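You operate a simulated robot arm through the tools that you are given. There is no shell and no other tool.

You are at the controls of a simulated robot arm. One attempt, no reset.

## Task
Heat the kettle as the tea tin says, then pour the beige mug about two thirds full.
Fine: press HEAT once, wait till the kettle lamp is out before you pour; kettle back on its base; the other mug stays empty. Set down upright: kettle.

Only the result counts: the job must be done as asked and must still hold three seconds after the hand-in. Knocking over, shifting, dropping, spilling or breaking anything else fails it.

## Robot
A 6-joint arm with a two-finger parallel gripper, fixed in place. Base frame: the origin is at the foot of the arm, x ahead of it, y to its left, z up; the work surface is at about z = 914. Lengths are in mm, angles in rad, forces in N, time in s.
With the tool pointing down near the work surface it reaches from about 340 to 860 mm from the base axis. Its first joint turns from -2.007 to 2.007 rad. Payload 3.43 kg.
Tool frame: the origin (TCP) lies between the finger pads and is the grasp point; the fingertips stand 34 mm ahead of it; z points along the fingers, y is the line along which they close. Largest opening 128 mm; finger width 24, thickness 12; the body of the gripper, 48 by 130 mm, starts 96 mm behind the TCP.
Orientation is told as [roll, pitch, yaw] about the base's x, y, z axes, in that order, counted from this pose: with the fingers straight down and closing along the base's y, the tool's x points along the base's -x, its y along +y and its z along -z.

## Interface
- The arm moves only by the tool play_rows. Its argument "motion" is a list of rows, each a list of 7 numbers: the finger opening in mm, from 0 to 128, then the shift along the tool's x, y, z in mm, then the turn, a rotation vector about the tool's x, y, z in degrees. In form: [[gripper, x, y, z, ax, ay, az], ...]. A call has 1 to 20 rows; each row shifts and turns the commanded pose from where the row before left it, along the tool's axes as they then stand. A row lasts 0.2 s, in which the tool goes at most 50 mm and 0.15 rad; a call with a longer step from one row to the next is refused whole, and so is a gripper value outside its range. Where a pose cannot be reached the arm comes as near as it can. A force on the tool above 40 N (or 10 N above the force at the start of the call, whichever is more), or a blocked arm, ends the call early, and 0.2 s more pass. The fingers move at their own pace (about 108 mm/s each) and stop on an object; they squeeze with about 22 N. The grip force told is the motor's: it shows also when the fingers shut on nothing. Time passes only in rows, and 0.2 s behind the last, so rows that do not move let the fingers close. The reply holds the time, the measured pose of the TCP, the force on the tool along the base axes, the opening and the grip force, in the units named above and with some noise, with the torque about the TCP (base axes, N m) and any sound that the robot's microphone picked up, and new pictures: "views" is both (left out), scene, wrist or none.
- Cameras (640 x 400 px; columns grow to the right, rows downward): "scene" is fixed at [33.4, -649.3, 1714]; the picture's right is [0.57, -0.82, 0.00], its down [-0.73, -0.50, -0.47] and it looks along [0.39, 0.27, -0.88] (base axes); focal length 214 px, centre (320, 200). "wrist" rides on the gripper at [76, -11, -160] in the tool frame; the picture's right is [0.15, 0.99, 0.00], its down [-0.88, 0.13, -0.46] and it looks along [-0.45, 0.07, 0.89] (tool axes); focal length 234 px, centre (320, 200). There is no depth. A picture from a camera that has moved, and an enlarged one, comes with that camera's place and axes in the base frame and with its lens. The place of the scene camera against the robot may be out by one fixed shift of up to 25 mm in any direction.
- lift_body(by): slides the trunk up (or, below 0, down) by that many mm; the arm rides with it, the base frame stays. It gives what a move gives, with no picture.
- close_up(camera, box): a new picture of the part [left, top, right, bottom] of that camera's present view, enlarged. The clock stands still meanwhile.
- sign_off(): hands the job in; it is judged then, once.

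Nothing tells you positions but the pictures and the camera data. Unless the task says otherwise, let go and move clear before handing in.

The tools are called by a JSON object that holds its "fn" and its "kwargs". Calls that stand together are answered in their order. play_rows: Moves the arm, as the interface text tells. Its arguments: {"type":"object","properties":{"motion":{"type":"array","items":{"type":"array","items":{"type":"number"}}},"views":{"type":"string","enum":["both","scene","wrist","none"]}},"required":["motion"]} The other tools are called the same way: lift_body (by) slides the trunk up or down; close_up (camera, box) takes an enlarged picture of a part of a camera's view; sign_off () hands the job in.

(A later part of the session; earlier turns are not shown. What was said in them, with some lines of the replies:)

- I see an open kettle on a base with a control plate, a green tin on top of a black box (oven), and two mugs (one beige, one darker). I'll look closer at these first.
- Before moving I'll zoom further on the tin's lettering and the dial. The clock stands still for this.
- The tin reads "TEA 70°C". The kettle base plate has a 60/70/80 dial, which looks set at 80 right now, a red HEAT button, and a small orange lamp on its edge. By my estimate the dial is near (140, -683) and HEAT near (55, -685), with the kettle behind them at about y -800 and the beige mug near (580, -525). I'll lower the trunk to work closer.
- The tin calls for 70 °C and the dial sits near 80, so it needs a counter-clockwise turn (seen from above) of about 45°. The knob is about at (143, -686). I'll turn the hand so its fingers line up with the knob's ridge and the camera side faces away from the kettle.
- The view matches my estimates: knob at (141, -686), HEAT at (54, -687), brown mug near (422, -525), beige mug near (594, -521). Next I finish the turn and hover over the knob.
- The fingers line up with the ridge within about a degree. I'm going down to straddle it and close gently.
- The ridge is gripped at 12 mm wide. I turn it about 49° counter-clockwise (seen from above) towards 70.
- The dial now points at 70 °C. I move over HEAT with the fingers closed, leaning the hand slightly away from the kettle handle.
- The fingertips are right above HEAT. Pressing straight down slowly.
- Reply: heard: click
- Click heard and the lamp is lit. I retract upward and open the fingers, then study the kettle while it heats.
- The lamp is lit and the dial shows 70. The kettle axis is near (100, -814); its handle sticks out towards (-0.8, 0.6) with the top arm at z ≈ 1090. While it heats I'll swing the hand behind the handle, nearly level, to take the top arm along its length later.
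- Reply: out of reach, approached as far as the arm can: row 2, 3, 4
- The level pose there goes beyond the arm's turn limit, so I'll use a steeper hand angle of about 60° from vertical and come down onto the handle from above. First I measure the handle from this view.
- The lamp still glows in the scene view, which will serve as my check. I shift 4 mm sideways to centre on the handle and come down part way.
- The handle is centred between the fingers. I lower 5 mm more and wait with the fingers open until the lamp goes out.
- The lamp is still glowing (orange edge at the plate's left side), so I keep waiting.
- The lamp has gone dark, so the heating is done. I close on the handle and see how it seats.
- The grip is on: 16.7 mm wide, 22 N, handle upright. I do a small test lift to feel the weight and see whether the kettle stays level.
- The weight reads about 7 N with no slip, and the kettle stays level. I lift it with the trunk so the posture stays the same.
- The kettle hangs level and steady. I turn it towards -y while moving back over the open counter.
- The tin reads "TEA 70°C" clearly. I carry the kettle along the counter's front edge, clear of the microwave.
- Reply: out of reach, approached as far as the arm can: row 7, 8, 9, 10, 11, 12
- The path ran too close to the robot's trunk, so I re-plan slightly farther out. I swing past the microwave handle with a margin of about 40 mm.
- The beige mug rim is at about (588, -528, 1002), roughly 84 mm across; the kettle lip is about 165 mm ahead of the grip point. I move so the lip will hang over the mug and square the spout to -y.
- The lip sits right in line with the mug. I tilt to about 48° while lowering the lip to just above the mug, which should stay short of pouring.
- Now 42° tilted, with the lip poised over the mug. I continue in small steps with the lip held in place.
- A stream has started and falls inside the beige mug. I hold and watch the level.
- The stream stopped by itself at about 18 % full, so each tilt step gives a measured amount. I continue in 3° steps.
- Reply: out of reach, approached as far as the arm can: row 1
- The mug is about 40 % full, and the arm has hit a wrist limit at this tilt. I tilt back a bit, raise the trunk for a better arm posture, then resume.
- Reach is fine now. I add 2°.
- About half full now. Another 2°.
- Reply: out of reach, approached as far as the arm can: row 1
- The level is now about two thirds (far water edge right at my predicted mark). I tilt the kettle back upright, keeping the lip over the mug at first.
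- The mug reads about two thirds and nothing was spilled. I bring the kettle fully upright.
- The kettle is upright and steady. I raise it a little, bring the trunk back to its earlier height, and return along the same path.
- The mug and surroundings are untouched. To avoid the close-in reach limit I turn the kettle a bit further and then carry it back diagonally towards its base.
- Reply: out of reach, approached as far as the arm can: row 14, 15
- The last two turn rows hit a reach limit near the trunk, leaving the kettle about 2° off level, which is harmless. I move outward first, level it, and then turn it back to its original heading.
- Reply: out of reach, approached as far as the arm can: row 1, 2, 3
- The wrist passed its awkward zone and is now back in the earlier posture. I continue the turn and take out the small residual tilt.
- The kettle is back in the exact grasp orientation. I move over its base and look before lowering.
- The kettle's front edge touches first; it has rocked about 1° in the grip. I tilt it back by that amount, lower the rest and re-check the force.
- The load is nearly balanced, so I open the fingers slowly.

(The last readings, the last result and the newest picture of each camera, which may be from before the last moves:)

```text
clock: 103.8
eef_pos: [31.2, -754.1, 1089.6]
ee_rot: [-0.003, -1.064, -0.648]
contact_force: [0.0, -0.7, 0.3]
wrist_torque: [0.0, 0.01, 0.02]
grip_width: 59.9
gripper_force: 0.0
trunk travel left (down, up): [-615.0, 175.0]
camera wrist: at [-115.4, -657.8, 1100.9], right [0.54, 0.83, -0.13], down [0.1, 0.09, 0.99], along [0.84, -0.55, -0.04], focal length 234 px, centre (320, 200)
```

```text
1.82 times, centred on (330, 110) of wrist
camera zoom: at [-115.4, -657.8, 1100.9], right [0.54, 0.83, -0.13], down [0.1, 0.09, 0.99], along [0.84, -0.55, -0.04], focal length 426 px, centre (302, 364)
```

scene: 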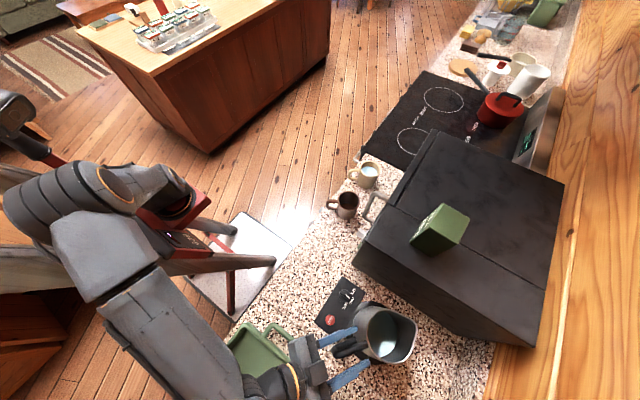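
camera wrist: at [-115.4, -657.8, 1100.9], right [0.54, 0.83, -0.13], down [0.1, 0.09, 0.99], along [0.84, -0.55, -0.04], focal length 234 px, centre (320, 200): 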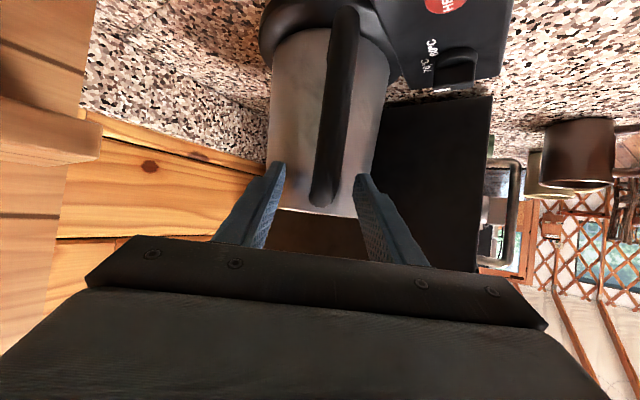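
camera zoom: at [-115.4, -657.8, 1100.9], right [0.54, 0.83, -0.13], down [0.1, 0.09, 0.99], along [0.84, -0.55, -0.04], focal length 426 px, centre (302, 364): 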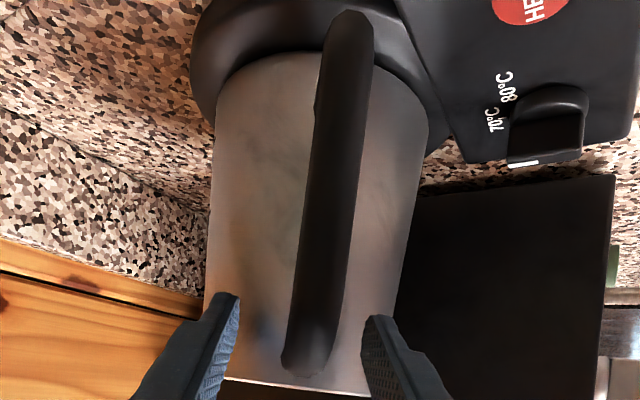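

The kettle stands on its base and is released. I rise straight off the handle.

{"fn": "play_rows", "kwargs": {"motion": [[60, -8.75, 0, -4.85, 0, 0, 0], [60, -17.5, 0, -9.7, 0, 0, 0], [60, -17.5, 0, -9.7, 0, 0, 0], [60, -17.5, 0, -9.7, 0, 0, 0], [60, -17.5, 0, -9.7, 0, 0, 0], [60, -17.5, 0, -9.7, 0, 0, 0], [60, -17.5, 0, -9.7, 0, 0, 0], [60, 0, 0, 0, 0, 0, 0]]}}

{"fn": "close_up", "kwargs": {"camera": "scene", "box": [320, 280, 430, 370]}}

{"fn": "close_up", "kwargs": {"camera": "scene", "box": [320, 145, 400, 225]}}

```text
clock: 105.6
eef_pos: [31.4, -755.0, 1219.5]
ee_rot: [-0.001, -1.063, -0.644]
contact_force: [-0.1, 0.0, -0.3]
wrist_torque: [0.02, -0.01, -0.02]
grip_width: 60.1
gripper_force: 0.0
trunk travel left (down, up): [-615.0, 175.0]
camera wrist: at [-116.1, -658.6, 1230.5], right [0.54, 0.83, -0.13], down [0.1, 0.09, 0.99], along [0.84, -0.55, -0.04], focal length 234 px, centre (320, 200)
```

scene: 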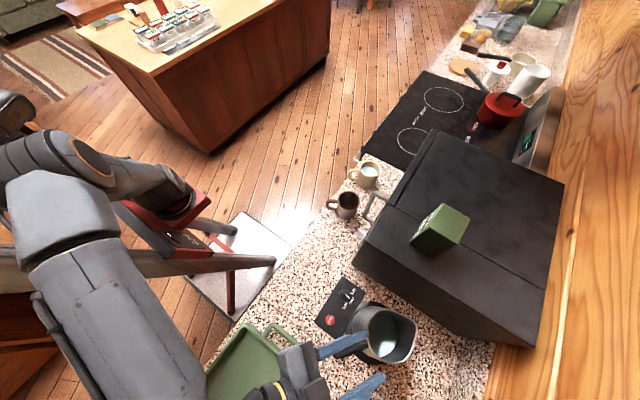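
wrist: 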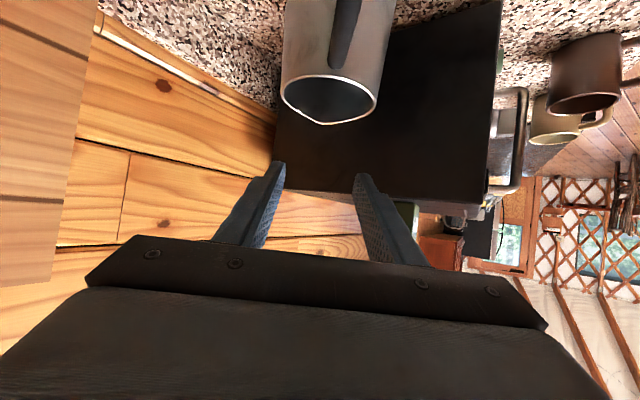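

```text
4.44 times, centred on (375, 325) of scene
camera zoom: at [33.4, -649.3, 1714.0], right [0.57, -0.82, 0.0], down [-0.73, -0.5, -0.47], along [0.39, 0.27, -0.88], focal length 953 px, centre (76, -356)
```

zoom: 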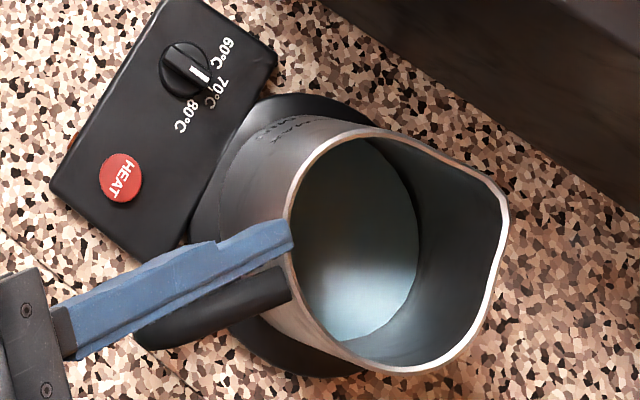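

```text
5.00 times, centred on (360, 185) of scene
camera zoom: at [33.4, -649.3, 1714.0], right [0.57, -0.82, 0.0], down [-0.73, -0.5, -0.47], along [0.39, 0.27, -0.88], focal length 1072 px, centre (120, 275)
```

zoom: 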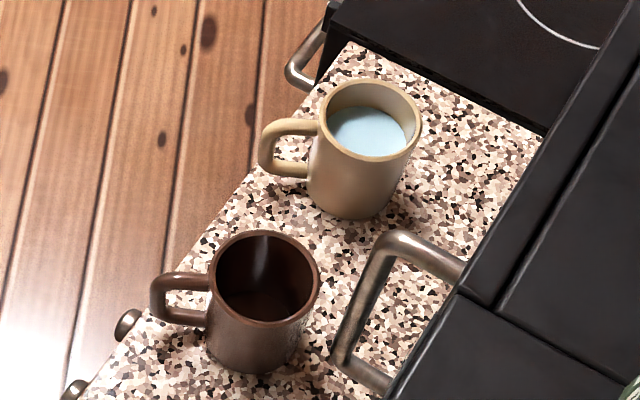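

The beige mug is about two thirds full, the brown one is empty, and the kettle sits upright on its base. I clear the area by raising the trunk and check once more.

{"fn": "lift_body", "kwargs": {"by": 150}}

{"fn": "play_rows", "kwargs": {"motion": [[60, 0, 0, 0, 0, 0, 0], [60, 0, 0, 0, 0, 0, 0]]}}

{"fn": "close_up", "kwargs": {"camera": "scene", "box": [310, 270, 430, 370]}}

```text
clock: 107.4
eef_pos: [32.2, -754.4, 1369.9]
ee_rot: [-0.003, -1.063, -0.646]
contact_force: [0.1, 0.0, -0.5]
wrist_torque: [0.0, 0.0, -0.02]
grip_width: 60.1
gripper_force: 0.1
trunk travel left (down, up): [-765.0, 25.0]
```

```text
clock: 108.0
eef_pos: [31.8, -754.8, 1369.3]
ee_rot: [-0.001, -1.062, -0.646]
contact_force: [0.7, 0.1, 0.0]
wrist_torque: [-0.03, 0.03, 0.01]
grip_width: 60.2
gripper_force: 0.0
trunk travel left (down, up): [-765.0, 25.0]
camera wrist: at [-115.5, -657.6, 1381.1], right [0.54, 0.83, -0.13], down [0.1, 0.09, 0.99], along [0.84, -0.55, -0.04], focal length 234 px, centre (320, 200)
```

scene: 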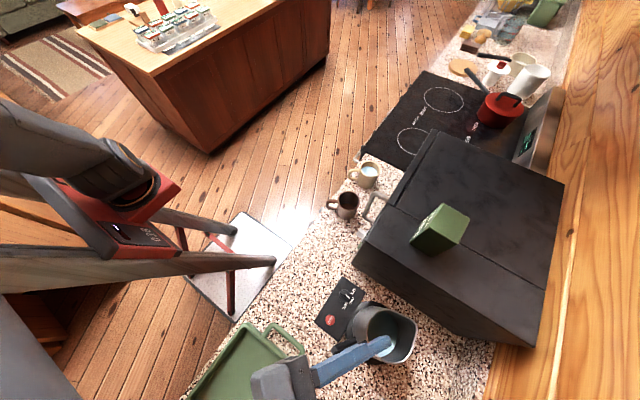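
wrist: 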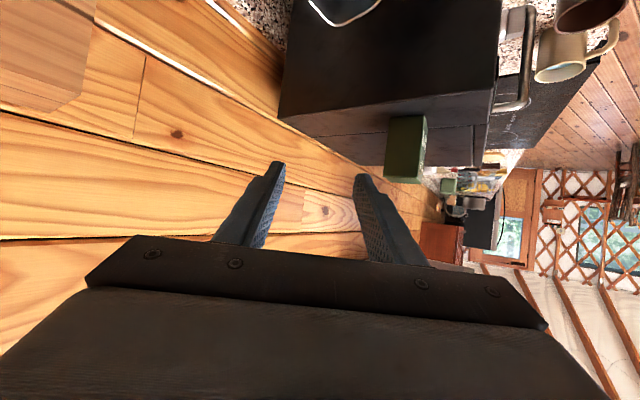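

```text
4.00 times, centred on (370, 320) of scene
camera zoom: at [33.4, -649.3, 1714.0], right [0.57, -0.82, 0.0], down [-0.73, -0.5, -0.47], along [0.39, 0.27, -0.88], focal length 858 px, centre (120, -280)
```

zoom: 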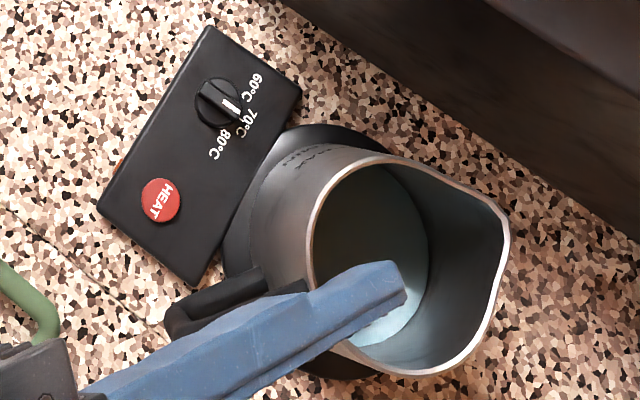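

The kettle is upright on its base with the lamp out and the dial at 70 °C. The beige mug is about two thirds full, the brown mug is empty, and the hand is clear. I'm handing the job in.

{"fn": "sign_off", "kwargs": {}}

```text
The job is handed in.
```

I heated the kettle to 70 °C, as the tea tin says, and poured the beige mug about two thirds full. The job is handed in, but I haven't seen the result of the judging.

- **Heating:** the dial was near 80, so I turned it to 70 and pressed HEAT once. I didn't lift the kettle until the lamp was out.
- **Pour:** I poured in small tilt steps and stopped at about two thirds. That level is an estimate from the camera picture. I saw no spill in the pictures, and the brown mug is empty.
- **Kettle:** it stands upright on its base with the lamp out. It may sit a few millimetres from its starting spot.
- **Return trip:** the arm hit its reach limit twice on the way back, which tilted the kettle by about 2.5°. I corrected that before setting it down.

I let go and raised the hand clear before handing in.
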